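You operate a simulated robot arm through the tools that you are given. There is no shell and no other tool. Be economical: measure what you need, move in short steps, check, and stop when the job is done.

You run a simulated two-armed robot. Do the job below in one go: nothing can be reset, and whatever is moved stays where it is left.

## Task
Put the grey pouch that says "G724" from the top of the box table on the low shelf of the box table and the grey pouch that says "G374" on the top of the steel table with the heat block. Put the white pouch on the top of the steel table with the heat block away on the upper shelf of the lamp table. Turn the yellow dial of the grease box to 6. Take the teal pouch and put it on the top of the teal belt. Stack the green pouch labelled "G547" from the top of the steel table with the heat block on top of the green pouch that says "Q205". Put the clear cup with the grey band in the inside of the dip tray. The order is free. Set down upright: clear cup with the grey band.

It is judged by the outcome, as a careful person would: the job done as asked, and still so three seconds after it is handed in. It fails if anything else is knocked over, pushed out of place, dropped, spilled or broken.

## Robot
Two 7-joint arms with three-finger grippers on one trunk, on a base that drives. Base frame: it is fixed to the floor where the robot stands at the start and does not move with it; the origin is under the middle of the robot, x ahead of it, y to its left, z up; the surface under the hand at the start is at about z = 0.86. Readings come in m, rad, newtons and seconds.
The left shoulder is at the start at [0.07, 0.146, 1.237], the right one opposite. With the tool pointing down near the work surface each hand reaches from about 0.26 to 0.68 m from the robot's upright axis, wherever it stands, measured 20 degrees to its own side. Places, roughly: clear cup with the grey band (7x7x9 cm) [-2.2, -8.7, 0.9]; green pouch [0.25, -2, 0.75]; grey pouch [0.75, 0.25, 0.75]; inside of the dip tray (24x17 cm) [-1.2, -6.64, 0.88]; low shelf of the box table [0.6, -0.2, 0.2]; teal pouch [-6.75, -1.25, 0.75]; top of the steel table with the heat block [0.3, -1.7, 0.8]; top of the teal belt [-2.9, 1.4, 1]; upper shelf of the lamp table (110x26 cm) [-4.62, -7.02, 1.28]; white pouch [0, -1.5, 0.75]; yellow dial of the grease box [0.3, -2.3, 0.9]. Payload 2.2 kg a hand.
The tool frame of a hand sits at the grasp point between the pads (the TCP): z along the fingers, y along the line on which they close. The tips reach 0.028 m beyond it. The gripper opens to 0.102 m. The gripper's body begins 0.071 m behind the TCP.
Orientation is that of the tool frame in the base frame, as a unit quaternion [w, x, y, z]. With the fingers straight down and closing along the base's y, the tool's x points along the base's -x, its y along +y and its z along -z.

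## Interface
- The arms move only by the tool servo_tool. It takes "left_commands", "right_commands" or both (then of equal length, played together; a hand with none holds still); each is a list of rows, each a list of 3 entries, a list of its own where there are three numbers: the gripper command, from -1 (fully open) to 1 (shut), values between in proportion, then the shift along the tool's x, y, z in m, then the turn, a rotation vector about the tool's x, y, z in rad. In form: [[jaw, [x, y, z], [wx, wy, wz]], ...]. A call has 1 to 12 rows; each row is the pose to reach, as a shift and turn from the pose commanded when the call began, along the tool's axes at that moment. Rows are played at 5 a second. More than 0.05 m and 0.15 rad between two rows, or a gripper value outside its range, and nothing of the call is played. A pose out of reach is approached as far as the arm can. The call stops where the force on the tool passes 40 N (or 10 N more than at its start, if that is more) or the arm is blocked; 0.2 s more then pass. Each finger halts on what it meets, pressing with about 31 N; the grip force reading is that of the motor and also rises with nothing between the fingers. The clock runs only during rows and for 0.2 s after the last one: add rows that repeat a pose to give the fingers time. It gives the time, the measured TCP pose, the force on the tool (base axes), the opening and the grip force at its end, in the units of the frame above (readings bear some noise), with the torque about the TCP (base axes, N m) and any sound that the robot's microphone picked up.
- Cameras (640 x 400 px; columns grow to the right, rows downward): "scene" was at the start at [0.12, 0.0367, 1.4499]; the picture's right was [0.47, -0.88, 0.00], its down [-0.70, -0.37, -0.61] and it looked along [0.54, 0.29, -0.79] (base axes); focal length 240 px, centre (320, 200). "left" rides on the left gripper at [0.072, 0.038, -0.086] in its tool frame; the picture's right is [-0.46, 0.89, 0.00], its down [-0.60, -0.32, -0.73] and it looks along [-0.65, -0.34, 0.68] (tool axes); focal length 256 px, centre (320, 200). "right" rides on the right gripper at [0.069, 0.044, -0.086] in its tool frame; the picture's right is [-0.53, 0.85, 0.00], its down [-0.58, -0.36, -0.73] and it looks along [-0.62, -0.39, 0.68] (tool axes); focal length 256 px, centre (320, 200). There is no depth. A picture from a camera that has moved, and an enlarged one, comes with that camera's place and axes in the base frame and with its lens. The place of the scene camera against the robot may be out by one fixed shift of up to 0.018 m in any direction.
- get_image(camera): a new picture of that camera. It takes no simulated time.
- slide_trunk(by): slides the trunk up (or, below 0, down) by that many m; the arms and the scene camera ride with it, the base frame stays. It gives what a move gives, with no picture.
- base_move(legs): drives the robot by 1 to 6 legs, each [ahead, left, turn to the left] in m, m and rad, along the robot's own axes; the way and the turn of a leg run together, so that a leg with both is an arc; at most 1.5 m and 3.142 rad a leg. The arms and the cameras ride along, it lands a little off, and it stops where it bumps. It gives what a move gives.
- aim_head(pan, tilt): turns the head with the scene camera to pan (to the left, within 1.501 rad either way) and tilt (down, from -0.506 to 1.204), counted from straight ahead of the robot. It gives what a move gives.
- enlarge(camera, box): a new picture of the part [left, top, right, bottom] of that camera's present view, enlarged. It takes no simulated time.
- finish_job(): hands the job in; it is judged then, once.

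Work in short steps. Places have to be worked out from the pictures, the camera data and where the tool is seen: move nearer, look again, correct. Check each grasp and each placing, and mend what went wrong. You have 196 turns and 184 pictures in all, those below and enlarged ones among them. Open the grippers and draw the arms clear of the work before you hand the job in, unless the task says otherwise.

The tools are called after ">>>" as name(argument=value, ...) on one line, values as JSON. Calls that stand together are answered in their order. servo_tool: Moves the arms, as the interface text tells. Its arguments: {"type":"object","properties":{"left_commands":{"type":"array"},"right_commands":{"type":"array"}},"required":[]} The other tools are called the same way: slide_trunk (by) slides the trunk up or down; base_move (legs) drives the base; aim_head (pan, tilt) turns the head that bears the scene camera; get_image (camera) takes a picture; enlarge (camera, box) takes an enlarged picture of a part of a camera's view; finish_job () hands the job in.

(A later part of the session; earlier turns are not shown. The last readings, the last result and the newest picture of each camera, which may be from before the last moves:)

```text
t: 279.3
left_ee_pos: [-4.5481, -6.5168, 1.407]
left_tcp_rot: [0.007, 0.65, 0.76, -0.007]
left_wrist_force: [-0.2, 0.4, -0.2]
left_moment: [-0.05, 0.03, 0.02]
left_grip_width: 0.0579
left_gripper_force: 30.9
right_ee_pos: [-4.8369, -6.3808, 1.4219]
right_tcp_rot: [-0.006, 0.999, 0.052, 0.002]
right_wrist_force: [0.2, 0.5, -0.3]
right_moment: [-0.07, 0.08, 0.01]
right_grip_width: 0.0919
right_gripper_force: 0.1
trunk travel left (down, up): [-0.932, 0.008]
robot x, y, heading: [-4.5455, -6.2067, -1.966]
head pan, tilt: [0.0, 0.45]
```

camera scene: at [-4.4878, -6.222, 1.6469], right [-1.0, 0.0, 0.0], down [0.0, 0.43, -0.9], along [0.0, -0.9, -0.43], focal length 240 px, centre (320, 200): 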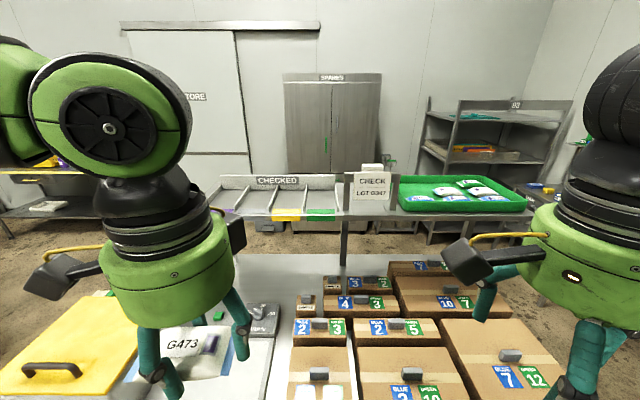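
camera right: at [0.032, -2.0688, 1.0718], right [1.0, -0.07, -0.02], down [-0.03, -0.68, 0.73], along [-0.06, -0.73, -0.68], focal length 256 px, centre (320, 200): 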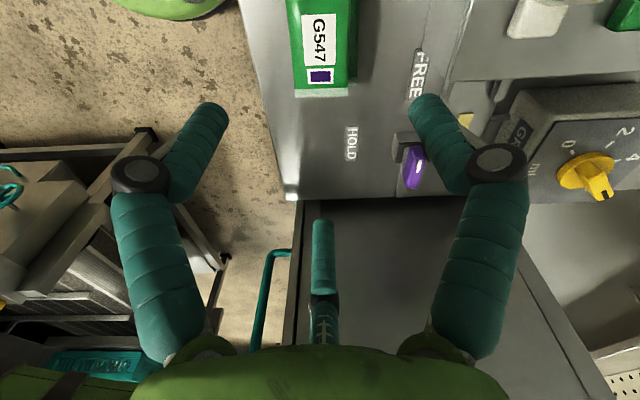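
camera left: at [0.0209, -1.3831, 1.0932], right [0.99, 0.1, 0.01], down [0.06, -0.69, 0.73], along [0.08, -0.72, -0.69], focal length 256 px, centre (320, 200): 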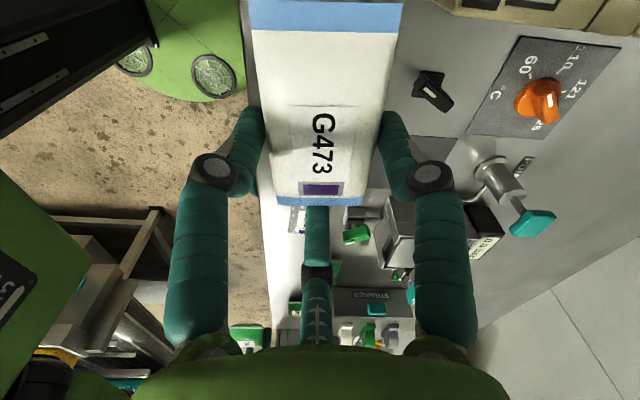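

Shift the base left ~12 cm to line up the left shoulder with the lane, and finish the wrist turn.

>>> base_move(legs=[[-0.018, 0.125, 0]])

>>> servo_tool(left_commands=[[1, [0, 0, 0], [0, 0, -0.14]], [1, [0, 0, 0], [0, 0, -0.28]], [1, [0, 0, 0], [0, 0, -0.33]], [1, [0, 0, 0], [0, 0, -0.33]]])

>>> aim_head(pan=0.45, tilt=0.55)

>>> get_image(camera="scene")

```text
t: 280.6
left_ee_pos: [-4.4339, -6.5523, 1.4065]
left_tcp_rot: [0.009, 0.651, 0.759, -0.004]
left_wrist_force: [-1.2, 0.5, -0.6]
left_moment: [-0.03, -0.05, -0.04]
left_grip_width: 0.058
left_gripper_force: 31.4
right_ee_pos: [-4.7242, -6.4145, 1.4181]
right_tcp_rot: [-0.006, 0.999, 0.051, 0.004]
right_wrist_force: [0.4, 0.4, 0.3]
right_moment: [-0.07, -0.05, 0.03]
right_grip_width: 0.0916
right_gripper_force: 0.1
trunk travel left (down, up): [-0.932, 0.008]
robot x, y, heading: [-4.4184, -6.2369, -1.969]
head pan, tilt: [0.0, 0.45]
```

```text
t: 281.6
left_ee_pos: [-4.427, -6.5543, 1.4063]
left_tcp_rot: [0.005, 0.516, 0.856, -0.005]
left_wrist_force: [1.4, -0.8, -1.3]
left_moment: [-0.04, 0.0, 0.01]
left_grip_width: 0.0578
left_gripper_force: 31.1
right_ee_pos: [-4.7182, -6.4181, 1.4184]
right_tcp_rot: [-0.008, 0.999, 0.051, 0.002]
right_wrist_force: [-0.2, 0.1, -0.9]
right_moment: [0.03, 0.0, 0.0]
right_grip_width: 0.0918
right_gripper_force: 0.0
trunk travel left (down, up): [-0.932, 0.008]
robot x, y, heading: [-4.4187, -6.2363, -1.973]
head pan, tilt: [0.0, 0.45]
```

```text
t: 282.5
left_ee_pos: [-4.4279, -6.5545, 1.406]
left_tcp_rot: [0.006, 0.517, 0.856, -0.006]
left_wrist_force: [-0.5, 0.1, -0.3]
left_moment: [0.01, 0.02, 0.01]
left_grip_width: 0.0579
left_gripper_force: 30.6
right_ee_pos: [-4.7184, -6.4166, 1.4177]
right_tcp_rot: [-0.007, 0.999, 0.05, 0.003]
right_wrist_force: [0.3, 0.2, 0.3]
right_moment: [0.0, -0.01, 0.02]
right_grip_width: 0.0919
right_gripper_force: 0.0
trunk travel left (down, up): [-0.932, 0.008]
robot x, y, heading: [-4.4242, -6.2389, -1.964]
head pan, tilt: [0.45, 0.55]
```

```text
69 pictures are left
camera scene: at [-4.4321, -6.3702, 1.6374], right [-1.0, -0.05, 0.0], down [-0.03, 0.52, -0.85], along [0.04, -0.85, -0.52], focal length 240 px, centre (320, 200)
```

scene: 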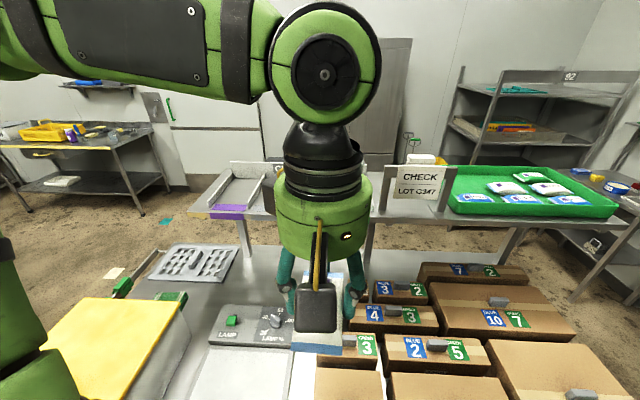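

Extend the left hand toward the lane while tilting the fingers forward ~0.4 rad.

>>> servo_tool(left_commands=[[1, [-0.04, -0.006, 0], [0.02, -0.035, 0]], [1, [-0.08, -0.012, 0], [0.04, -0.07, 0]], [1, [-0.12, -0.018, 0], [0.06, -0.11, 0]], [1, [-0.16, -0.023, 0], [0.08, -0.15, 0]], [1, [-0.2, -0.029, 0], [0.1, -0.19, 0]], [1, [-0.24, -0.035, 0], [0.12, -0.23, 0]], [1, [-0.28, -0.041, 0], [0.14, -0.27, 0]], [1, [-0.32, -0.047, 0], [0.16, -0.31, 0]], [1, [-0.36, -0.052, 0], [0.186, -0.354, 0]], [1, [-0.36, -0.052, 0], [0.186, -0.354, 0]]])

>>> get_image(camera="scene")

>>> get_image(camera="left")

```text
t: 284.7
left_ee_pos: [-4.3068, -6.8962, 1.4114]
left_tcp_rot: [0.11, 0.506, 0.837, -0.177]
left_wrist_force: [-0.3, -0.1, -0.6]
left_moment: [-0.02, 0.01, -0.02]
left_grip_width: 0.0579
left_gripper_force: 31.0
right_ee_pos: [-4.7198, -6.4172, 1.4174]
right_tcp_rot: [-0.008, 0.999, 0.051, 0.002]
right_wrist_force: [-1.2, 1.3, 0.2]
right_moment: [-0.03, -0.01, 0.01]
right_grip_width: 0.0918
right_gripper_force: 0.1
trunk travel left (down, up): [-0.932, 0.008]
robot x, y, heading: [-4.4203, -6.2349, -1.962]
head pan, tilt: [0.45, 0.55]
```

```text
68 pictures are left
camera scene: at [-4.4313, -6.3702, 1.6374], right [-1.0, -0.05, 0.0], down [-0.03, 0.52, -0.85], along [0.04, -0.85, -0.52], focal length 240 px, centre (320, 200)
```

scene: 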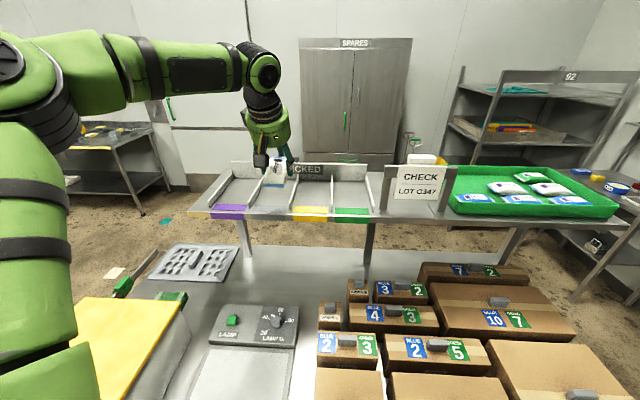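

```text
67 pictures are left
camera left: at [-4.3072, -6.789, 1.4564], right [1.0, 0.0, 0.0], down [0.0, -0.33, 0.94], along [0.0, -0.94, -0.33], focal length 256 px, centre (320, 200)
```

left: 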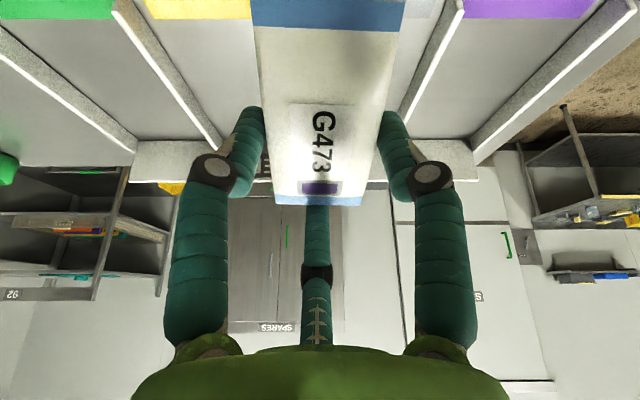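

The pouch is over the yellow/white boundary; the white lane's centre is at x≈−4.275 and the shelf front at y≈−6.91. Move 3 cm in +x and 9 cm further in.

>>> servo_tool(left_commands=[[1, [-0.029, -0.003, 0.012], [0, 0, 0]], [1, [-0.058, -0.007, 0.025], [0, 0, 0]], [1, [-0.088, -0.01, 0.037], [0, 0, 0]], [1, [-0.088, -0.01, 0.037], [0, 0, 0]]])

>>> get_image(camera="left")

```text
t: 285.7
left_ee_pos: [-4.2765, -6.9856, 1.4107]
left_tcp_rot: [0.107, 0.508, 0.837, -0.175]
left_wrist_force: [-0.1, -0.1, -0.8]
left_moment: [-0.03, 0.01, -0.01]
left_grip_width: 0.058
left_gripper_force: 31.2
right_ee_pos: [-4.7192, -6.4154, 1.4188]
right_tcp_rot: [-0.007, 0.999, 0.05, 0.004]
right_wrist_force: [1.1, -0.4, 1.0]
right_moment: [-0.02, 0.01, -0.01]
right_grip_width: 0.0921
right_gripper_force: 0.0
trunk travel left (down, up): [-0.932, 0.008]
robot x, y, heading: [-4.4206, -6.2366, -1.968]
head pan, tilt: [0.45, 0.55]
```

```text
66 pictures are left
camera left: at [-4.2758, -6.8789, 1.4561], right [1.0, 0.0, 0.0], down [0.0, -0.33, 0.94], along [0.0, -0.94, -0.33], focal length 256 px, centre (320, 200)
```

left: 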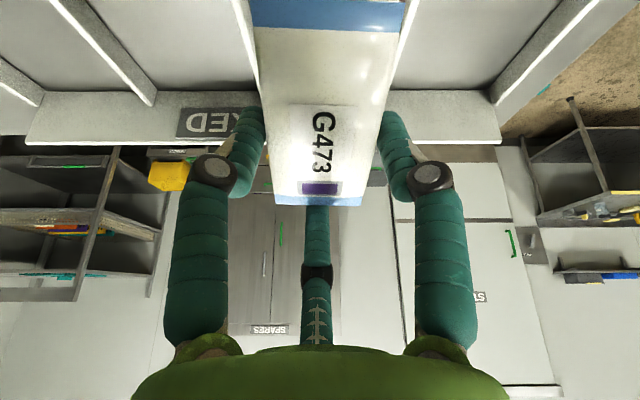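

Centred in the white lane. Lower with the trunk 7 cm, then ease down with the arm.

>>> slide_trunk(by=-0.06)

>>> servo_tool(left_commands=[[1, [-0.006, -0.003, 0.012], [0, 0, 0]], [1, [-0.008, -0.006, 0.018], [0, 0, 0]], [1, [-0.006, -0.005, 0.026], [0, 0, 0]], [1, [-0.004, -0.004, 0.034], [0, 0, 0]]])

>>> get_image(camera="scene")

```text
t: 286.7
left_ee_pos: [-4.2751, -6.9872, 1.3509]
left_tcp_rot: [0.108, 0.507, 0.837, -0.176]
left_wrist_force: [-0.1, 0.6, -1.2]
left_moment: [0.01, 0.01, 0.04]
left_grip_width: 0.0579
left_gripper_force: 31.0
right_ee_pos: [-4.7185, -6.4167, 1.3586]
right_tcp_rot: [-0.007, 0.999, 0.05, 0.001]
right_wrist_force: [0.4, 0.4, 0.3]
right_moment: [-0.02, -0.03, 0.01]
right_grip_width: 0.0919
right_gripper_force: 0.1
trunk travel left (down, up): [-0.872, 0.068]
robot x, y, heading: [-4.4193, -6.2385, -1.967]
head pan, tilt: [0.45, 0.55]
```

```text
t: 287.7
left_ee_pos: [-4.277, -7.0049, 1.3211]
left_tcp_rot: [0.109, 0.506, 0.837, -0.175]
left_wrist_force: [-0.1, -0.5, -0.2]
left_moment: [0.02, 0.03, 0.0]
left_grip_width: 0.0581
left_gripper_force: 31.5
right_ee_pos: [-4.7176, -6.4165, 1.3578]
right_tcp_rot: [-0.007, 0.999, 0.051, 0.003]
right_wrist_force: [-0.1, -0.7, 0.1]
right_moment: [-0.02, -0.02, 0.01]
right_grip_width: 0.0917
right_gripper_force: 0.2
trunk travel left (down, up): [-0.872, 0.068]
robot x, y, heading: [-4.4189, -6.236, -1.965]
head pan, tilt: [0.45, 0.55]
```

```text
65 pictures are left
camera scene: at [-4.4311, -6.3708, 1.5774], right [-1.0, -0.05, 0.0], down [-0.03, 0.52, -0.85], along [0.04, -0.85, -0.52], focal length 240 px, centre (320, 200)
```

scene: 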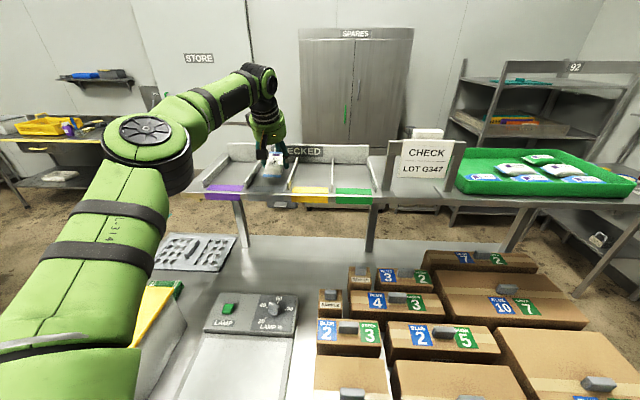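

Continue straight down in small steps until contact.

>>> servo_tool(left_commands=[[1, [0.002, 0.001, 0.006], [0, 0, 0]], [1, [0.004, 0.002, 0.011], [0, 0, 0]], [1, [0.006, 0.003, 0.016], [0, 0, 0]], [1, [0.008, 0.004, 0.021], [0, 0, 0]], [1, [0.01, 0.005, 0.026], [0, 0, 0]], [1, [0.012, 0.006, 0.031], [0, 0, 0]]])

>>> enlarge(camera="scene", box=[190, 100, 350, 220])

```text
t: 289.0
left_ee_pos: [-4.2788, -7.0058, 1.3037]
left_tcp_rot: [0.11, 0.504, 0.836, -0.189]
left_wrist_force: [2.8, 6.7, 15.6]
left_moment: [0.57, 0.17, -0.19]
left_grip_width: 0.058
left_gripper_force: 30.9
right_ee_pos: [-4.7181, -6.4142, 1.3578]
right_tcp_rot: [-0.006, 0.999, 0.051, 0.003]
right_wrist_force: [0.5, -0.5, 0.8]
right_moment: [0.05, 0.01, 0.04]
right_grip_width: 0.0918
right_gripper_force: 0.1
trunk travel left (down, up): [-0.872, 0.068]
robot x, y, heading: [-4.4219, -6.2311, -1.968]
head pan, tilt: [0.45, 0.55]
stopped in row 6 (left hand): the force on the tool passed its limit at 43 N (the readings are from after the stop); the commanded pose is now the measured one
```

```text
3.33 times, centred on (270, 160) of scene
camera zoom: at [-4.4314, -6.3672, 1.5773], right [-1.0, -0.05, 0.0], down [-0.03, 0.52, -0.85], along [0.04, -0.85, -0.52], focal length 801 px, centre (487, 333)
```

zoom: 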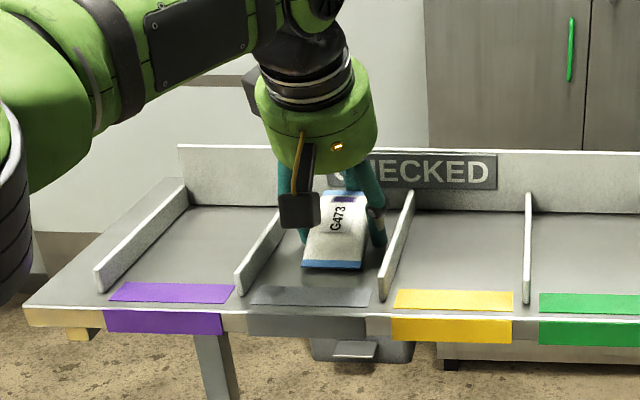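

Contact with the shelf; pouch sits inside the lane. Open modestly (lane is narrow) and withdraw along the finger axis.

>>> servo_tool(left_commands=[[0.6, [-0.001, 0, -0.002], [0, 0, 0]], [-0.1, [-0.001, 0, -0.003], [0, 0, 0]], [-0.45, [-0.001, 0, -0.003], [0, 0, 0]], [-0.45, [-0.001, 0, -0.003], [0, 0, 0]], [-0.45, [0, 0, -0.02], [0, 0, 0]], [-0.45, [0, 0, -0.05], [0, 0, 0]], [-0.45, [0, 0, -0.09], [0, 0, 0]], [-0.45, [0, 0, -0.12], [0, 0, 0]], [-0.45, [0, 0, -0.12], [0, 0, 0]]])

>>> enlarge(camera="scene", box=[190, 100, 350, 220])

```text
t: 291.0
left_ee_pos: [-4.2778, -6.9582, 1.4087]
left_tcp_rot: [0.109, 0.504, 0.836, -0.185]
left_wrist_force: [-1.1, -0.2, 0.3]
left_moment: [-0.01, -0.02, 0.0]
left_grip_width: 0.0738
left_gripper_force: 0.0
right_ee_pos: [-4.7183, -6.4179, 1.3589]
right_tcp_rot: [-0.007, 0.999, 0.05, 0.002]
right_wrist_force: [0.2, -0.2, 0.5]
right_moment: [-0.01, -0.01, -0.02]
right_grip_width: 0.0919
right_gripper_force: 0.0
trunk travel left (down, up): [-0.872, 0.068]
robot x, y, heading: [-4.4164, -6.2347, -1.968]
head pan, tilt: [0.45, 0.55]
```

```text
3.33 times, centred on (270, 160) of scene
camera zoom: at [-4.4312, -6.3711, 1.5773], right [-1.0, -0.05, 0.0], down [-0.03, 0.52, -0.85], along [0.04, -0.85, -0.52], focal length 801 px, centre (487, 333)
```

zoom: 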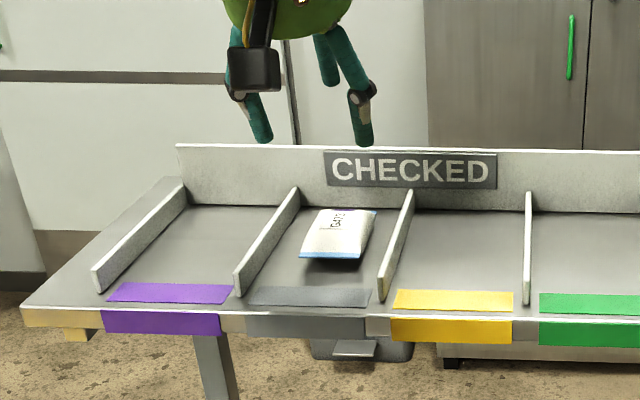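

Placed. Withdraw the left arm toward the body, levelling the hand.

>>> servo_tool(left_commands=[[-0.45, [0.04, 0.006, -0.017], [-0.02, 0.035, 0]], [-0.45, [0.08, 0.012, -0.034], [-0.04, 0.07, 0]], [-0.45, [0.12, 0.018, -0.051], [-0.06, 0.11, 0]], [-0.45, [0.16, 0.024, -0.068], [-0.08, 0.15, 0]], [-0.45, [0.2, 0.03, -0.085], [-0.1, 0.19, 0]], [-0.45, [0.24, 0.036, -0.102], [-0.12, 0.23, 0]], [-0.45, [0.28, 0.042, -0.119], [-0.14, 0.27, 0]], [-0.45, [0.32, 0.048, -0.136], [-0.16, 0.31, 0]], [-0.45, [0.36, 0.055, -0.153], [-0.18, 0.36, 0]], [-0.45, [0.36, 0.055, -0.153], [-0.19, 0.38, 0]]])

>>> base_move(legs=[[-0.6, 0, 0], [0, 0, 1.0]])

>>> aim_head(pan=0.1, tilt=0.3)

>>> get_image(camera="scene")

```text
t: 293.2
left_ee_pos: [-4.3976, -6.5805, 1.403]
left_tcp_rot: [-0.004, 0.517, 0.856, -0.007]
left_wrist_force: [-1.4, -0.3, -0.1]
left_moment: [-0.01, 0.0, 0.01]
left_grip_width: 0.0741
left_gripper_force: 0.1
right_ee_pos: [-4.7182, -6.4175, 1.3578]
right_tcp_rot: [-0.007, 0.999, 0.05, 0.003]
right_wrist_force: [-0.5, 0.2, 0.7]
right_moment: [0.02, -0.04, 0.01]
right_grip_width: 0.092
right_gripper_force: 0.0
trunk travel left (down, up): [-0.872, 0.068]
robot x, y, heading: [-4.4179, -6.2379, -1.969]
head pan, tilt: [0.45, 0.55]
```

```text
t: 299.1
left_ee_pos: [-3.8878, -5.8548, 1.4034]
left_tcp_rot: [0.001, 0.046, 0.999, -0.008]
left_wrist_force: [0.1, -0.5, -0.2]
left_moment: [-0.02, 0.04, 0.02]
left_grip_width: 0.0738
left_gripper_force: 0.0
right_ee_pos: [-4.1985, -6.0365, 1.3575]
right_tcp_rot: [-0.009, 0.853, 0.521, -0.001]
right_wrist_force: [0.1, -0.2, -0.5]
right_moment: [-0.03, -0.01, -0.01]
right_grip_width: 0.0917
right_gripper_force: 0.2
trunk travel left (down, up): [-0.872, 0.068]
robot x, y, heading: [-4.1894, -5.6884, -0.973]
head pan, tilt: [0.45, 0.55]
```

```text
t: 299.9
left_ee_pos: [-3.8853, -5.8543, 1.4037]
left_tcp_rot: [0.001, 0.046, 0.999, -0.008]
left_wrist_force: [0.0, -0.2, -0.7]
left_moment: [0.0, 0.0, 0.0]
left_grip_width: 0.0739
left_gripper_force: 0.1
right_ee_pos: [-4.1982, -6.0346, 1.3579]
right_tcp_rot: [-0.007, 0.854, 0.521, 0.0]
right_wrist_force: [-0.6, 0.5, -0.1]
right_moment: [-0.02, -0.01, -0.03]
right_grip_width: 0.092
right_gripper_force: 0.1
trunk travel left (down, up): [-0.872, 0.068]
robot x, y, heading: [-4.1933, -5.6891, -0.974]
head pan, tilt: [0.099, 0.3]
```

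```text
62 pictures are left
camera scene: at [-4.0957, -5.7978, 1.6003], right [-0.77, -0.64, 0.0], down [-0.19, 0.23, -0.96], along [0.61, -0.73, -0.3], focal length 240 px, centre (320, 200)
```

scene: 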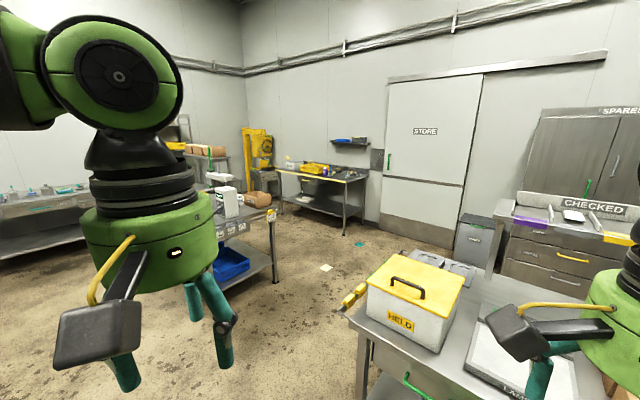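

The bench along the south wall (x −2.4…−0.6, front y≈−8.5) should hold the cup. Drive there through the gap at x≈−3.0, avoiding the scraps on the floor.

>>> base_move(legs=[[0, 0, -0.597], [-0.4, 0, 0], [0, 1.2, 0], [1.4, 0, 0], [1.3, 0, 0]])

>>> slide_trunk(by=-0.15)

>>> aim_head(pan=0.8, tilt=0.35)

>>> get_image(camera="scene")

```text
t: 322.4
left_ee_pos: [-2.8317, -8.2959, 1.4047]
left_tcp_rot: [-0.002, 0.338, 0.941, -0.009]
left_wrist_force: [0.0, -0.1, -0.1]
left_moment: [0.01, 0.0, 0.01]
left_grip_width: 0.0744
left_gripper_force: 0.0
right_ee_pos: [-3.1917, -8.2684, 1.3582]
right_tcp_rot: [-0.007, 0.969, 0.247, 0.0]
right_wrist_force: [0.9, 0.2, 0.1]
right_moment: [-0.02, -0.02, 0.03]
right_grip_width: 0.0913
right_gripper_force: 0.0
trunk travel left (down, up): [-0.872, 0.068]
robot x, y, heading: [-2.9886, -7.9866, -1.567]
head pan, tilt: [0.099, 0.3]
```

```text
t: 324.2
left_ee_pos: [-2.8316, -8.2963, 1.2539]
left_tcp_rot: [-0.001, 0.339, 0.941, -0.008]
left_wrist_force: [0.8, 0.3, -0.2]
left_moment: [-0.02, 0.03, 0.0]
left_grip_width: 0.074
left_gripper_force: 0.0
right_ee_pos: [-3.1918, -8.2702, 1.2091]
right_tcp_rot: [-0.007, 0.969, 0.247, 0.001]
right_wrist_force: [-0.4, -0.1, -0.1]
right_moment: [-0.01, -0.04, -0.02]
right_grip_width: 0.092
right_gripper_force: 0.1
trunk travel left (down, up): [-0.722, 0.218]
robot x, y, heading: [-2.9892, -7.9866, -1.566]
head pan, tilt: [0.099, 0.3]
```

```text
t: 325.2
left_ee_pos: [-2.8309, -8.2968, 1.2534]
left_tcp_rot: [-0.002, 0.337, 0.941, -0.008]
left_wrist_force: [-0.4, -0.1, -0.2]
left_moment: [0.01, -0.03, 0.01]
left_grip_width: 0.0738
left_gripper_force: 0.1
right_ee_pos: [-3.1915, -8.2689, 1.2087]
right_tcp_rot: [-0.007, 0.969, 0.247, 0.001]
right_wrist_force: [0.2, -0.1, -0.6]
right_moment: [-0.01, 0.0, 0.0]
right_grip_width: 0.0919
right_gripper_force: 0.1
trunk travel left (down, up): [-0.722, 0.218]
robot x, y, heading: [-2.9847, -7.9851, -1.568]
head pan, tilt: [0.799, 0.351]
```

```text
61 pictures are left
camera scene: at [-2.9163, -8.1012, 1.4457], right [-0.7, -0.72, 0.0], down [-0.25, 0.24, -0.94], along [0.67, -0.66, -0.34], focal length 240 px, centre (320, 200)
```

scene: 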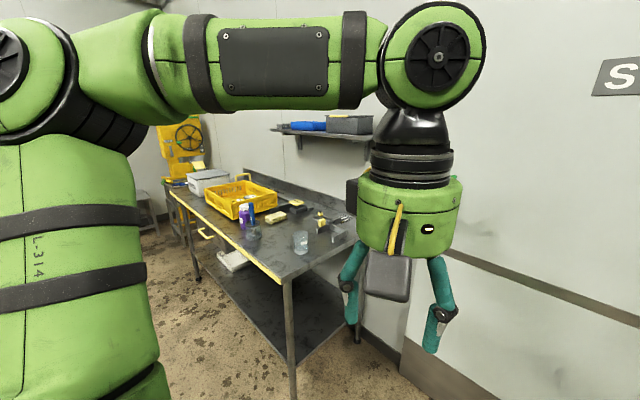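

A clear cup is visible near the bench's west end, and perhaps another behind it. Enlarge.

>>> enlarge(camera="scene", box=[190, 170, 370, 290])

```text
3.33 times, centred on (280, 230) of scene
camera zoom: at [-2.9163, -8.1012, 1.4457], right [-0.7, -0.72, 0.0], down [-0.25, 0.24, -0.94], along [0.67, -0.66, -0.34], focal length 801 px, centre (453, 100)
```

zoom: 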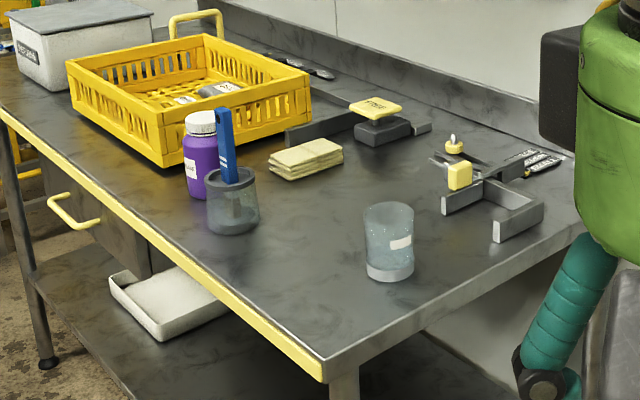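

The cup with the band stands at about (−2.185, −8.70). Strafe left to x≈−2.05.

>>> base_move(legs=[[0.04, 0, 0], [0, 0.93, 0]])

>>> aim_head(pan=-0.1, tilt=0.7)

>>> get_image(camera="scene")

```text
t: 330.6
left_ee_pos: [-1.8987, -8.3387, 1.2548]
left_tcp_rot: [-0.002, 0.339, 0.941, -0.008]
left_wrist_force: [-0.5, 0.0, -0.5]
left_moment: [-0.02, 0.01, -0.04]
left_grip_width: 0.0739
left_gripper_force: 0.1
right_ee_pos: [-2.2579, -8.3098, 1.208]
right_tcp_rot: [-0.008, 0.969, 0.246, 0.002]
right_wrist_force: [-1.0, 0.3, -0.1]
right_moment: [-0.01, 0.01, 0.02]
right_grip_width: 0.0918
right_gripper_force: 0.0
trunk travel left (down, up): [-0.722, 0.218]
robot x, y, heading: [-2.051, -8.0282, -1.572]
head pan, tilt: [0.799, 0.351]
```

```text
t: 331.8
left_ee_pos: [-1.8966, -8.337, 1.2538]
left_tcp_rot: [-0.002, 0.34, 0.94, -0.007]
left_wrist_force: [-0.5, 0.2, 0.7]
left_moment: [-0.01, 0.0, 0.01]
left_grip_width: 0.0739
left_gripper_force: 0.0
right_ee_pos: [-2.2567, -8.3093, 1.2078]
right_tcp_rot: [-0.008, 0.969, 0.245, 0.002]
right_wrist_force: [-0.6, -0.8, 0.2]
right_moment: [0.01, -0.04, -0.01]
right_grip_width: 0.0918
right_gripper_force: 0.0
trunk travel left (down, up): [-0.722, 0.218]
robot x, y, heading: [-2.0503, -8.0302, -1.568]
head pan, tilt: [-0.099, 0.7]
```

```text
59 pictures are left
camera scene: at [-2.0562, -8.1615, 1.4143], right [-0.99, 0.1, 0.0], down [0.07, 0.64, -0.77], along [-0.08, -0.76, -0.64], focal length 240 px, centre (320, 200)
```

scene: 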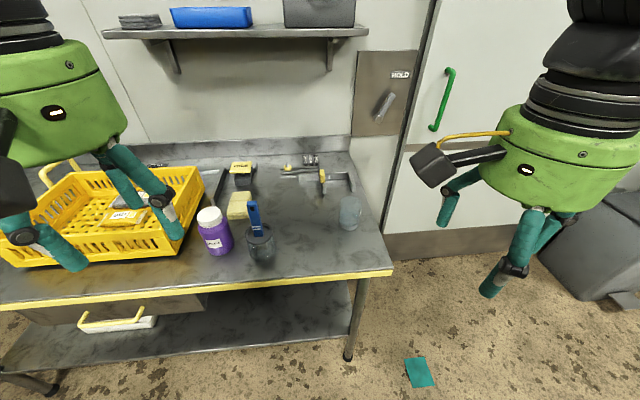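

Cup located by two views at (−2.202, −8.685) on a z≈0.86 top. Move 10 cm forward and bring the right hand above it.

>>> base_move(legs=[[0.1, 0, 0]])

>>> servo_tool(right_commands=[[-1, [-0.012, 0.038, 0.01], [0, 0, 0]], [-1, [-0.024, 0.076, 0.02], [0, 0, 0]], [-1, [-0.036, 0.114, 0.03], [0, 0, 0]], [-1, [-0.048, 0.152, 0.04], [0, 0, 0]], [-1, [-0.06, 0.19, 0.05], [0, 0, 0]], [-1, [-0.072, 0.228, 0.06], [0, 0, 0]], [-1, [-0.082, 0.268, 0.08], [0, 0, 0]], [-1, [-0.082, 0.268, 0.12], [0, 0, 0]], [-1, [-0.082, 0.268, 0.14], [0, 0, 0]]])

>>> get_image(camera="right")

>>> get_image(camera="scene")

```text
t: 333.0
left_ee_pos: [-1.897, -8.434, 1.2546]
left_tcp_rot: [-0.002, 0.34, 0.94, -0.008]
left_wrist_force: [0.2, 0.0, 0.0]
left_moment: [0.01, 0.02, -0.02]
left_grip_width: 0.074
left_gripper_force: 0.1
right_ee_pos: [-2.2576, -8.4064, 1.2088]
right_tcp_rot: [-0.007, 0.969, 0.246, 0.001]
right_wrist_force: [-0.8, -0.1, 0.2]
right_moment: [-0.02, 0.0, -0.01]
right_grip_width: 0.0919
right_gripper_force: 0.0
trunk travel left (down, up): [-0.722, 0.218]
robot x, y, heading: [-2.0489, -8.1278, -1.576]
head pan, tilt: [-0.099, 0.7]
```

```text
t: 335.0
left_ee_pos: [-1.8978, -8.4371, 1.2543]
left_tcp_rot: [0.0, 0.34, 0.94, -0.008]
left_wrist_force: [-0.2, -0.8, 0.1]
left_moment: [0.02, 0.01, 0.01]
left_grip_width: 0.0737
left_gripper_force: 0.2
right_ee_pos: [-2.2014, -8.6832, 1.0627]
right_tcp_rot: [-0.008, 0.97, 0.245, 0.001]
right_wrist_force: [0.3, -0.1, -0.6]
right_moment: [-0.03, 0.01, 0.02]
right_grip_width: 0.1018
right_gripper_force: 0.1
trunk travel left (down, up): [-0.722, 0.218]
robot x, y, heading: [-2.0514, -8.13, -1.575]
head pan, tilt: [-0.099, 0.7]
```

```text
58 pictures are left
camera right: at [-2.1195, -8.6891, 1.1476], right [-0.07, -1.0, -0.01], down [-0.68, 0.04, 0.73], along [-0.73, 0.06, -0.68], focal length 256 px, centre (320, 200)
```

right: 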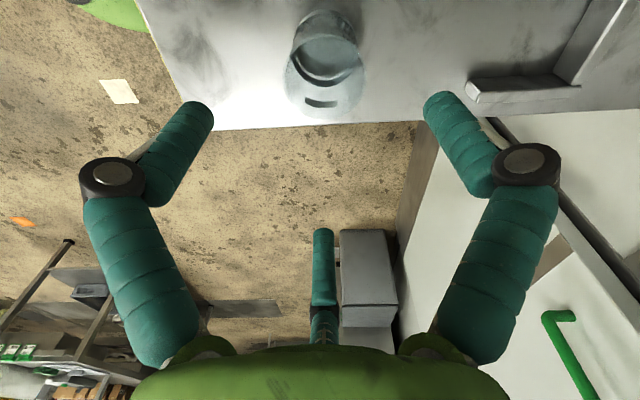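

```text
57 pictures are left
camera scene: at [-2.057, -8.2607, 1.4143], right [-0.99, 0.1, 0.0], down [0.07, 0.64, -0.76], along [-0.08, -0.76, -0.64], focal length 240 px, centre (320, 200)
```

scene: 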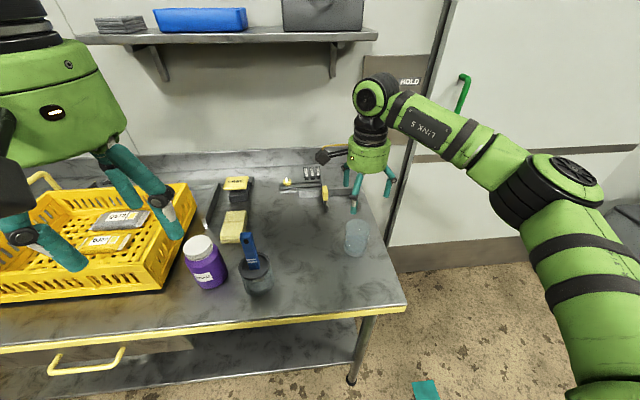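

Cup centre confirmed (−2.205, −8.685). Descend around it to TCP ≈0.922.

>>> servo_tool(right_commands=[[-1, [-0.005, 0, 0.03], [0, 0, 0]], [-1, [-0.005, 0, 0.07], [0, 0, 0]], [-1, [-0.005, 0, 0.1], [0, 0, 0]], [-1, [-0.005, 0, 0.125], [0, 0, 0]], [-1, [-0.005, 0, 0.14], [0, 0, 0]], [-1, [-0.005, 0, 0.14], [0, 0, 0]]])

>>> get_image(camera="right")

```text
t: 336.4
left_ee_pos: [-1.8962, -8.4374, 1.2547]
left_tcp_rot: [0.0, 0.34, 0.941, -0.009]
left_wrist_force: [0.2, -0.7, -0.7]
left_moment: [0.02, 0.0, 0.0]
left_grip_width: 0.0738
left_gripper_force: 0.0
right_ee_pos: [-2.2068, -8.6822, 0.9251]
right_tcp_rot: [-0.007, 0.969, 0.245, 0.001]
right_wrist_force: [0.5, -0.5, -0.6]
right_moment: [-0.01, 0.01, -0.01]
right_grip_width: 0.1021
right_gripper_force: 0.0
trunk travel left (down, up): [-0.722, 0.218]
robot x, y, heading: [-2.0517, -8.1262, -1.57]
head pan, tilt: [-0.099, 0.7]
```

```text
56 pictures are left
camera right: at [-2.1246, -8.6883, 1.0091], right [-0.07, -1.0, -0.01], down [-0.68, 0.04, 0.73], along [-0.73, 0.06, -0.68], focal length 256 px, centre (320, 200)
```

right: 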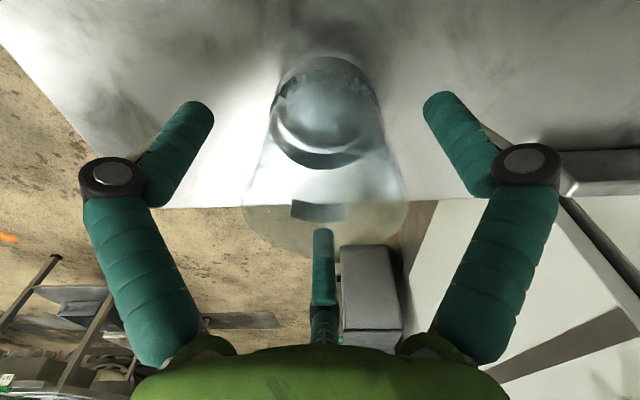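

Well centred. Close gently on the cup.

>>> servo_tool(right_commands=[[-0.7, [0.0035, 0.002, 0.003], [0, 0, 0]], [-0.4, [0.0035, 0.002, 0.003], [0, 0, 0]], [-0.2, [0.0035, 0.002, 0.003], [0, 0, 0]], [0.1, [0.0035, 0.002, 0.003], [0, 0, 0]], [0.5, [0.0035, 0.002, 0.003], [0, 0, 0]], [0.5, [0.0035, 0.002, 0.003], [0, 0, 0]]])

>>> servo_tool(right_commands=[[0.5, [0, 0, -0.005], [0, 0, 0]], [0.5, [0, 0, -0.02], [0, 0, 0]], [0.5, [0, 0, -0.04], [0, 0, 0]], [0.5, [0, 0, -0.06], [0, 0, 0]]])

>>> get_image(camera="right")

```text
t: 337.8
left_ee_pos: [-1.897, -8.4353, 1.2533]
left_tcp_rot: [0.0, 0.34, 0.94, -0.008]
left_wrist_force: [-1.0, -0.1, 0.4]
left_moment: [0.04, 0.02, -0.01]
left_grip_width: 0.074
left_gripper_force: 0.0
right_ee_pos: [-2.2032, -8.6814, 0.9211]
right_tcp_rot: [-0.008, 0.969, 0.245, 0.001]
right_wrist_force: [0.0, -0.4, 1.1]
right_moment: [-0.07, 0.05, 0.06]
right_grip_width: 0.0593
right_gripper_force: 31.1
trunk travel left (down, up): [-0.722, 0.218]
robot x, y, heading: [-2.0504, -8.1282, -1.576]
head pan, tilt: [-0.099, 0.7]
```

```text
t: 338.8
left_ee_pos: [-1.8967, -8.4359, 1.2541]
left_tcp_rot: [-0.001, 0.34, 0.941, -0.009]
left_wrist_force: [-0.6, -0.4, 0.5]
left_moment: [0.0, 0.03, 0.02]
left_grip_width: 0.0743
left_gripper_force: 0.1
right_ee_pos: [-2.2021, -8.6814, 0.9815]
right_tcp_rot: [-0.007, 0.969, 0.246, 0.0]
right_wrist_force: [-0.5, -0.5, -1.3]
right_moment: [-0.02, 0.02, 0.01]
right_grip_width: 0.0589
right_gripper_force: 31.0
trunk travel left (down, up): [-0.722, 0.218]
robot x, y, heading: [-2.0521, -8.1287, -1.573]
head pan, tilt: [-0.099, 0.7]
```

```text
55 pictures are left
camera right: at [-2.1203, -8.6895, 1.0664], right [-0.07, -1.0, -0.01], down [-0.68, 0.04, 0.73], along [-0.73, 0.06, -0.68], focal length 256 px, centre (320, 200)
```

right: 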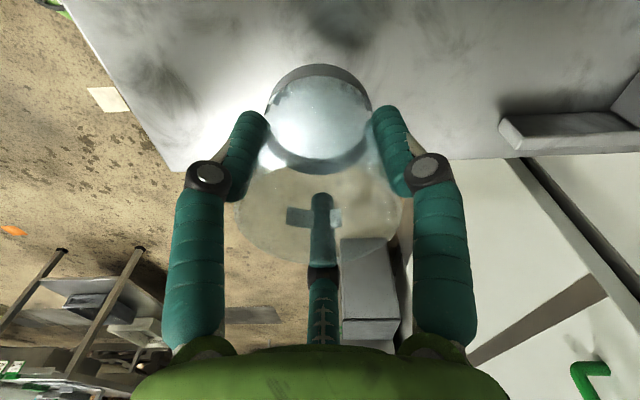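

Cup is held and lifted. Raise and retract it level toward the body.

>>> servo_tool(right_commands=[[0.5, [0, 0, -0.03], [0, 0, 0]], [0.5, [0, 0, -0.06], [0, 0, 0]], [0.5, [0, 0, -0.09], [0, 0, 0]], [0.5, [0.012, -0.038, -0.1], [0, 0, 0]], [0.5, [0.024, -0.076, -0.11], [0, 0, 0]], [0.5, [0.036, -0.114, -0.12], [0, 0, 0]], [0.5, [0.048, -0.152, -0.13], [0, 0, 0]], [0.5, [0.06, -0.19, -0.14], [0, 0, 0]], [0.5, [0.072, -0.228, -0.14], [0, 0, 0]], [0.5, [0.08, -0.255, -0.14], [0, 0, 0]]])

>>> base_move(legs=[[-0.1, 0, 0], [0, -0.95, 0], [-1.4, 0, 0], [-1.28, 0, 0]])

>>> base_move(legs=[[0, 1.0, 0], [0, 0.85, 0]])

>>> aim_head(pan=0, tilt=0.5)

>>> get_image(camera="scene")

```text
t: 341.0
left_ee_pos: [-1.8973, -8.4361, 1.2539]
left_tcp_rot: [-0.002, 0.34, 0.94, -0.009]
left_wrist_force: [-0.4, -0.1, 0.1]
left_moment: [-0.02, -0.03, 0.01]
left_grip_width: 0.0739
left_gripper_force: 0.0
right_ee_pos: [-2.2543, -8.4229, 1.1274]
right_tcp_rot: [-0.007, 0.969, 0.245, 0.0]
right_wrist_force: [0.3, 0.0, 0.5]
right_moment: [0.0, -0.02, 0.0]
right_grip_width: 0.0589
right_gripper_force: 30.8
trunk travel left (down, up): [-0.722, 0.218]
robot x, y, heading: [-2.0493, -8.1295, -1.572]
head pan, tilt: [-0.099, 0.7]
```

```text
t: 359.3
left_ee_pos: [-2.8642, -5.6558, 1.2541]
left_tcp_rot: [-0.001, 0.337, 0.942, -0.008]
left_wrist_force: [-0.2, 0.0, 0.3]
left_moment: [0.0, -0.02, 0.0]
left_grip_width: 0.0738
left_gripper_force: 0.0
right_ee_pos: [-3.2209, -5.6445, 1.1276]
right_tcp_rot: [-0.007, 0.969, 0.249, 0.002]
right_wrist_force: [0.3, -0.1, -1.5]
right_moment: [0.01, -0.02, 0.01]
right_grip_width: 0.0591
right_gripper_force: 30.9
trunk travel left (down, up): [-0.722, 0.218]
robot x, y, heading: [-3.0231, -5.348, -1.569]
head pan, tilt: [-0.099, 0.7]
```

```text
t: 368.5
left_ee_pos: [-1.0345, -5.6485, 1.2551]
left_tcp_rot: [-0.001, 0.337, 0.942, -0.008]
left_wrist_force: [-0.2, 0.1, 0.2]
left_moment: [-0.05, 0.0, 0.01]
left_grip_width: 0.0738
left_gripper_force: 0.0
right_ee_pos: [-1.3908, -5.6372, 1.1273]
right_tcp_rot: [-0.008, 0.968, 0.249, 0.001]
right_wrist_force: [-0.4, -0.2, -0.6]
right_moment: [0.0, -0.01, -0.01]
right_grip_width: 0.0591
right_gripper_force: 31.2
trunk travel left (down, up): [-0.722, 0.218]
robot x, y, heading: [-1.1899, -5.3388, -1.563]
head pan, tilt: [-0.099, 0.7]
```

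```text
t: 369.2
left_ee_pos: [-1.0329, -5.6479, 1.2534]
left_tcp_rot: [-0.001, 0.336, 0.942, -0.009]
left_wrist_force: [0.5, -0.6, 0.0]
left_moment: [0.05, 0.0, 0.03]
left_grip_width: 0.074
left_gripper_force: 0.0
right_ee_pos: [-1.3894, -5.6367, 1.1266]
right_tcp_rot: [-0.008, 0.968, 0.25, 0.0]
right_wrist_force: [-0.9, 0.8, -0.8]
right_moment: [0.0, -0.01, -0.01]
right_grip_width: 0.059
right_gripper_force: 30.9
trunk travel left (down, up): [-0.722, 0.218]
robot x, y, heading: [-1.1894, -5.3383, -1.566]
head pan, tilt: [0.0, 0.499]
```

```text
54 pictures are left
camera scene: at [-1.1859, -5.4795, 1.4319], right [-1.0, -0.01, 0.0], down [0.0, 0.48, -0.88], along [0.0, -0.88, -0.48], focal length 240 px, centre (320, 200)
```

scene: 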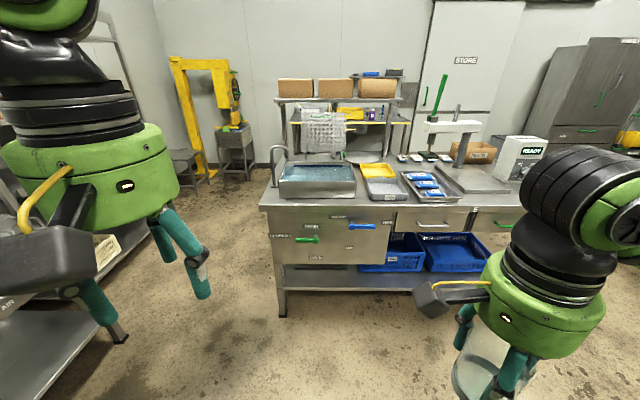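

The basin straight ahead at the table's left end is at (−1.2, −6.64): the dip tray. Move closer and look.

>>> base_move(legs=[[0.55, 0.0, 0]])

>>> aim_head(pan=0, tilt=0.75)

>>> get_image(camera="scene")

```text
t: 372.4
left_ee_pos: [-1.0302, -6.2002, 1.2546]
left_tcp_rot: [-0.001, 0.336, 0.942, -0.009]
left_wrist_force: [-0.3, 0.3, 0.2]
left_moment: [-0.01, 0.01, 0.01]
left_grip_width: 0.074
left_gripper_force: 0.0
right_ee_pos: [-1.3884, -6.1903, 1.1273]
right_tcp_rot: [-0.006, 0.968, 0.249, 0.001]
right_wrist_force: [0.6, 0.0, -0.2]
right_moment: [-0.01, -0.02, -0.01]
right_grip_width: 0.0589
right_gripper_force: 31.1
trunk travel left (down, up): [-0.722, 0.218]
robot x, y, heading: [-1.1855, -5.8925, -1.569]
head pan, tilt: [0.0, 0.499]
```

```text
t: 373.2
left_ee_pos: [-1.0306, -6.2015, 1.2537]
left_tcp_rot: [-0.001, 0.337, 0.942, -0.008]
left_wrist_force: [-0.1, 0.9, -0.1]
left_moment: [0.04, -0.05, -0.01]
left_grip_width: 0.074
left_gripper_force: 0.0
right_ee_pos: [-1.3861, -6.1909, 1.1261]
right_tcp_rot: [-0.008, 0.969, 0.249, 0.002]
right_wrist_force: [-0.2, -0.2, 0.1]
right_moment: [0.01, -0.02, -0.02]
right_grip_width: 0.059
right_gripper_force: 31.1
trunk travel left (down, up): [-0.722, 0.218]
robot x, y, heading: [-1.186, -5.8947, -1.563]
head pan, tilt: [0.0, 0.75]
```

```text
53 pictures are left
camera scene: at [-1.1831, -6.0258, 1.41], right [-1.0, -0.01, 0.0], down [0.0, 0.68, -0.73], along [0.0, -0.73, -0.68], focal length 240 px, centre (320, 200)
```

scene: 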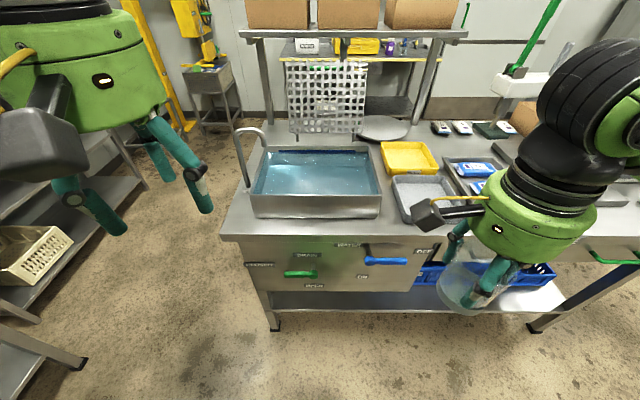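

Enlarge the basin and the trays to identify the dip tray by its label.

>>> enlarge(camera="scene", box=[220, 110, 480, 290])

```text
2.22 times, centred on (350, 200) of scene
camera zoom: at [-1.1831, -6.0258, 1.41], right [-1.0, -0.01, 0.0], down [0.0, 0.68, -0.73], along [0.0, -0.73, -0.68], focal length 534 px, centre (253, 200)
```

zoom: 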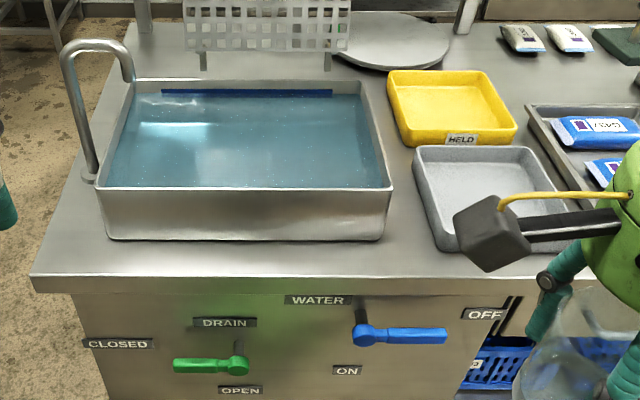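

The water basin at (−1.18, −6.67) matches the dip tray's given place. Shift the base left 12 cm and forward, and bring the cup over it at height.

>>> base_move(legs=[[0, 0.12, 0], [0.22, 0, 0]])

>>> servo_tool(right_commands=[[0.5, [-0.007, 0.036, 0], [0, 0, 0]], [0.5, [-0.014, 0.072, 0], [0, 0, 0]], [0.5, [-0.021, 0.108, 0], [0, 0, 0]], [0.5, [-0.028, 0.144, 0], [0, 0, 0]], [0.5, [-0.035, 0.18, 0], [0, 0, 0]], [0.5, [-0.042, 0.216, 0], [0, 0, 0]], [0.5, [-0.0475, 0.252, 0], [0, 0, 0]], [0.5, [-0.0475, 0.252, 0], [0, 0, 0]]])

>>> get_image(camera="right")

>>> get_image(camera="scene")

```text
t: 375.7
left_ee_pos: [-0.9086, -6.4181, 1.2542]
left_tcp_rot: [-0.001, 0.336, 0.942, -0.009]
left_wrist_force: [-0.7, -0.2, 0.3]
left_moment: [-0.02, 0.01, -0.01]
left_grip_width: 0.0739
left_gripper_force: 0.1
right_ee_pos: [-1.2638, -6.408, 1.127]
right_tcp_rot: [-0.007, 0.968, 0.25, 0.001]
right_wrist_force: [-0.7, -0.9, 0.5]
right_moment: [-0.01, 0.01, -0.01]
right_grip_width: 0.0589
right_gripper_force: 31.4
trunk travel left (down, up): [-0.722, 0.218]
robot x, y, heading: [-1.0645, -6.1127, -1.567]
head pan, tilt: [0.0, 0.75]
```

```text
t: 377.5
left_ee_pos: [-0.9086, -6.4201, 1.2544]
left_tcp_rot: [-0.001, 0.337, 0.942, -0.009]
left_wrist_force: [-0.1, 0.1, 0.5]
left_moment: [-0.03, -0.01, 0.03]
left_grip_width: 0.0739
left_gripper_force: 0.0
right_ee_pos: [-1.1845, -6.6534, 1.1221]
right_tcp_rot: [-0.006, 0.968, 0.249, 0.001]
right_wrist_force: [0.9, -0.2, -0.6]
right_moment: [-0.02, -0.01, 0.0]
right_grip_width: 0.0588
right_gripper_force: 31.3
trunk travel left (down, up): [-0.722, 0.218]
robot x, y, heading: [-1.0654, -6.1126, -1.561]
head pan, tilt: [0.0, 0.75]
```

```text
51 pictures are left
camera right: at [-1.1023, -6.6593, 1.2076], right [-0.06, -1.0, -0.01], down [-0.68, 0.03, 0.73], along [-0.73, 0.05, -0.68], focal length 256 px, centre (320, 200)
```

right: 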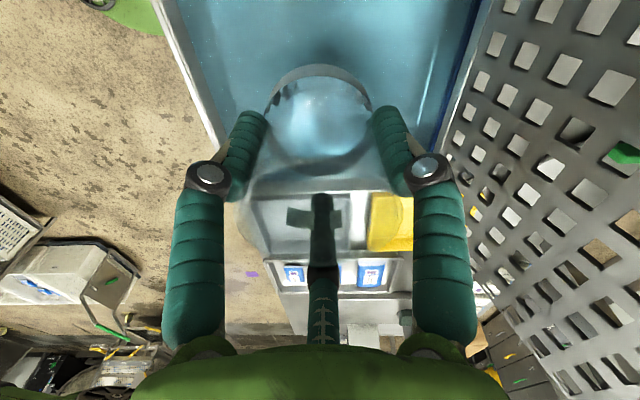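

```text
50 pictures are left
camera scene: at [-1.0613, -6.2435, 1.4101], right [-1.0, -0.01, 0.0], down [0.0, 0.68, -0.73], along [0.0, -0.73, -0.68], focal length 240 px, centre (320, 200)
```

scene: 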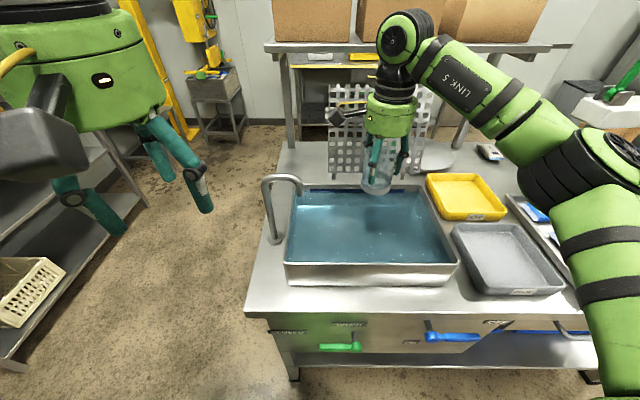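

The hand is centred over the basin (inside from x≈−1.36 to −0.99). Lower the cup into it, slowly near the bottom.

>>> servo_tool(right_commands=[[0.5, [-0.006, 0.01, 0.03], [0, 0, 0]], [0.5, [-0.006, 0.01, 0.06], [0, 0, 0]], [0.5, [-0.006, 0.01, 0.09], [0, 0, 0]], [0.5, [-0.006, 0.01, 0.12], [0, 0, 0]], [0.5, [-0.006, 0.01, 0.14], [0, 0, 0]], [0.5, [-0.006, 0.01, 0.155], [0, 0, 0]], [0.5, [-0.006, 0.01, 0.165], [0, 0, 0]]])

>>> enlarge(camera="scene", box=[260, 110, 480, 300])

```text
t: 379.1
left_ee_pos: [-0.9096, -6.4202, 1.254]
left_tcp_rot: [-0.002, 0.336, 0.942, -0.008]
left_wrist_force: [0.4, 0.0, -0.5]
left_moment: [-0.01, -0.01, 0.0]
left_grip_width: 0.0737
left_gripper_force: 0.1
right_ee_pos: [-1.1852, -6.6626, 0.9576]
right_tcp_rot: [-0.008, 0.968, 0.249, 0.001]
right_wrist_force: [0.1, -0.3, -0.2]
right_moment: [0.0, 0.02, 0.01]
right_grip_width: 0.0589
right_gripper_force: 31.5
trunk travel left (down, up): [-0.722, 0.218]
robot x, y, heading: [-1.0672, -6.1126, -1.566]
head pan, tilt: [0.0, 0.75]
```

```text
2.11 times, centred on (370, 205) of scene
camera zoom: at [-1.0607, -6.2445, 1.41], right [-1.0, -0.01, 0.0], down [0.0, 0.68, -0.73], along [0.0, -0.73, -0.68], focal length 506 px, centre (215, 190)
```

zoom: 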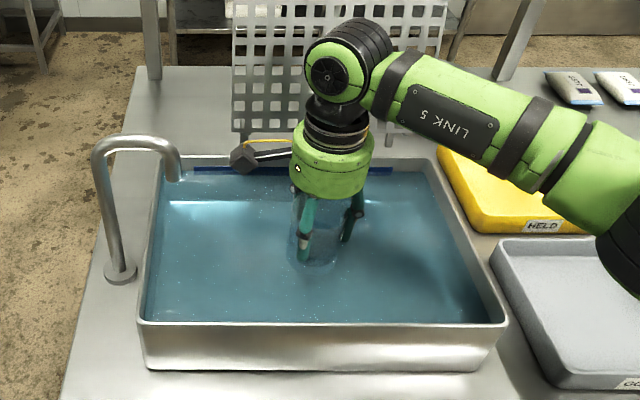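

Continue down slowly until the cup touches the bottom.

>>> servo_tool(right_commands=[[0.5, [0, 0, 0.005], [0, 0, 0]], [0.5, [0, 0, 0.01], [0, 0, 0]], [0.5, [0, 0, 0.015], [0, 0, 0]], [0.5, [0, 0, 0.019], [0, 0, 0]], [0.5, [0, 0, 0.023], [0, 0, 0]], [0.5, [0, 0, 0.027], [0, 0, 0]], [0.5, [0, 0, 0.031], [0, 0, 0]]])

```text
t: 380.7
left_ee_pos: [-0.9084, -6.4173, 1.2562]
left_tcp_rot: [-0.001, 0.337, 0.942, -0.01]
left_wrist_force: [-0.4, 1.2, 0.9]
left_moment: [0.02, 0.0, -0.02]
left_grip_width: 0.0742
left_gripper_force: 0.1
right_ee_pos: [-1.1851, -6.6604, 0.9326]
right_tcp_rot: [0.0, 0.969, 0.248, 0.001]
right_wrist_force: [-4.1, -3.1, 24.9]
right_moment: [-0.17, 0.17, 0.02]
right_grip_width: 0.0592
right_gripper_force: 31.3
trunk travel left (down, up): [-0.722, 0.218]
robot x, y, heading: [-1.064, -6.1133, -1.563]
head pan, tilt: [0.0, 0.75]
```

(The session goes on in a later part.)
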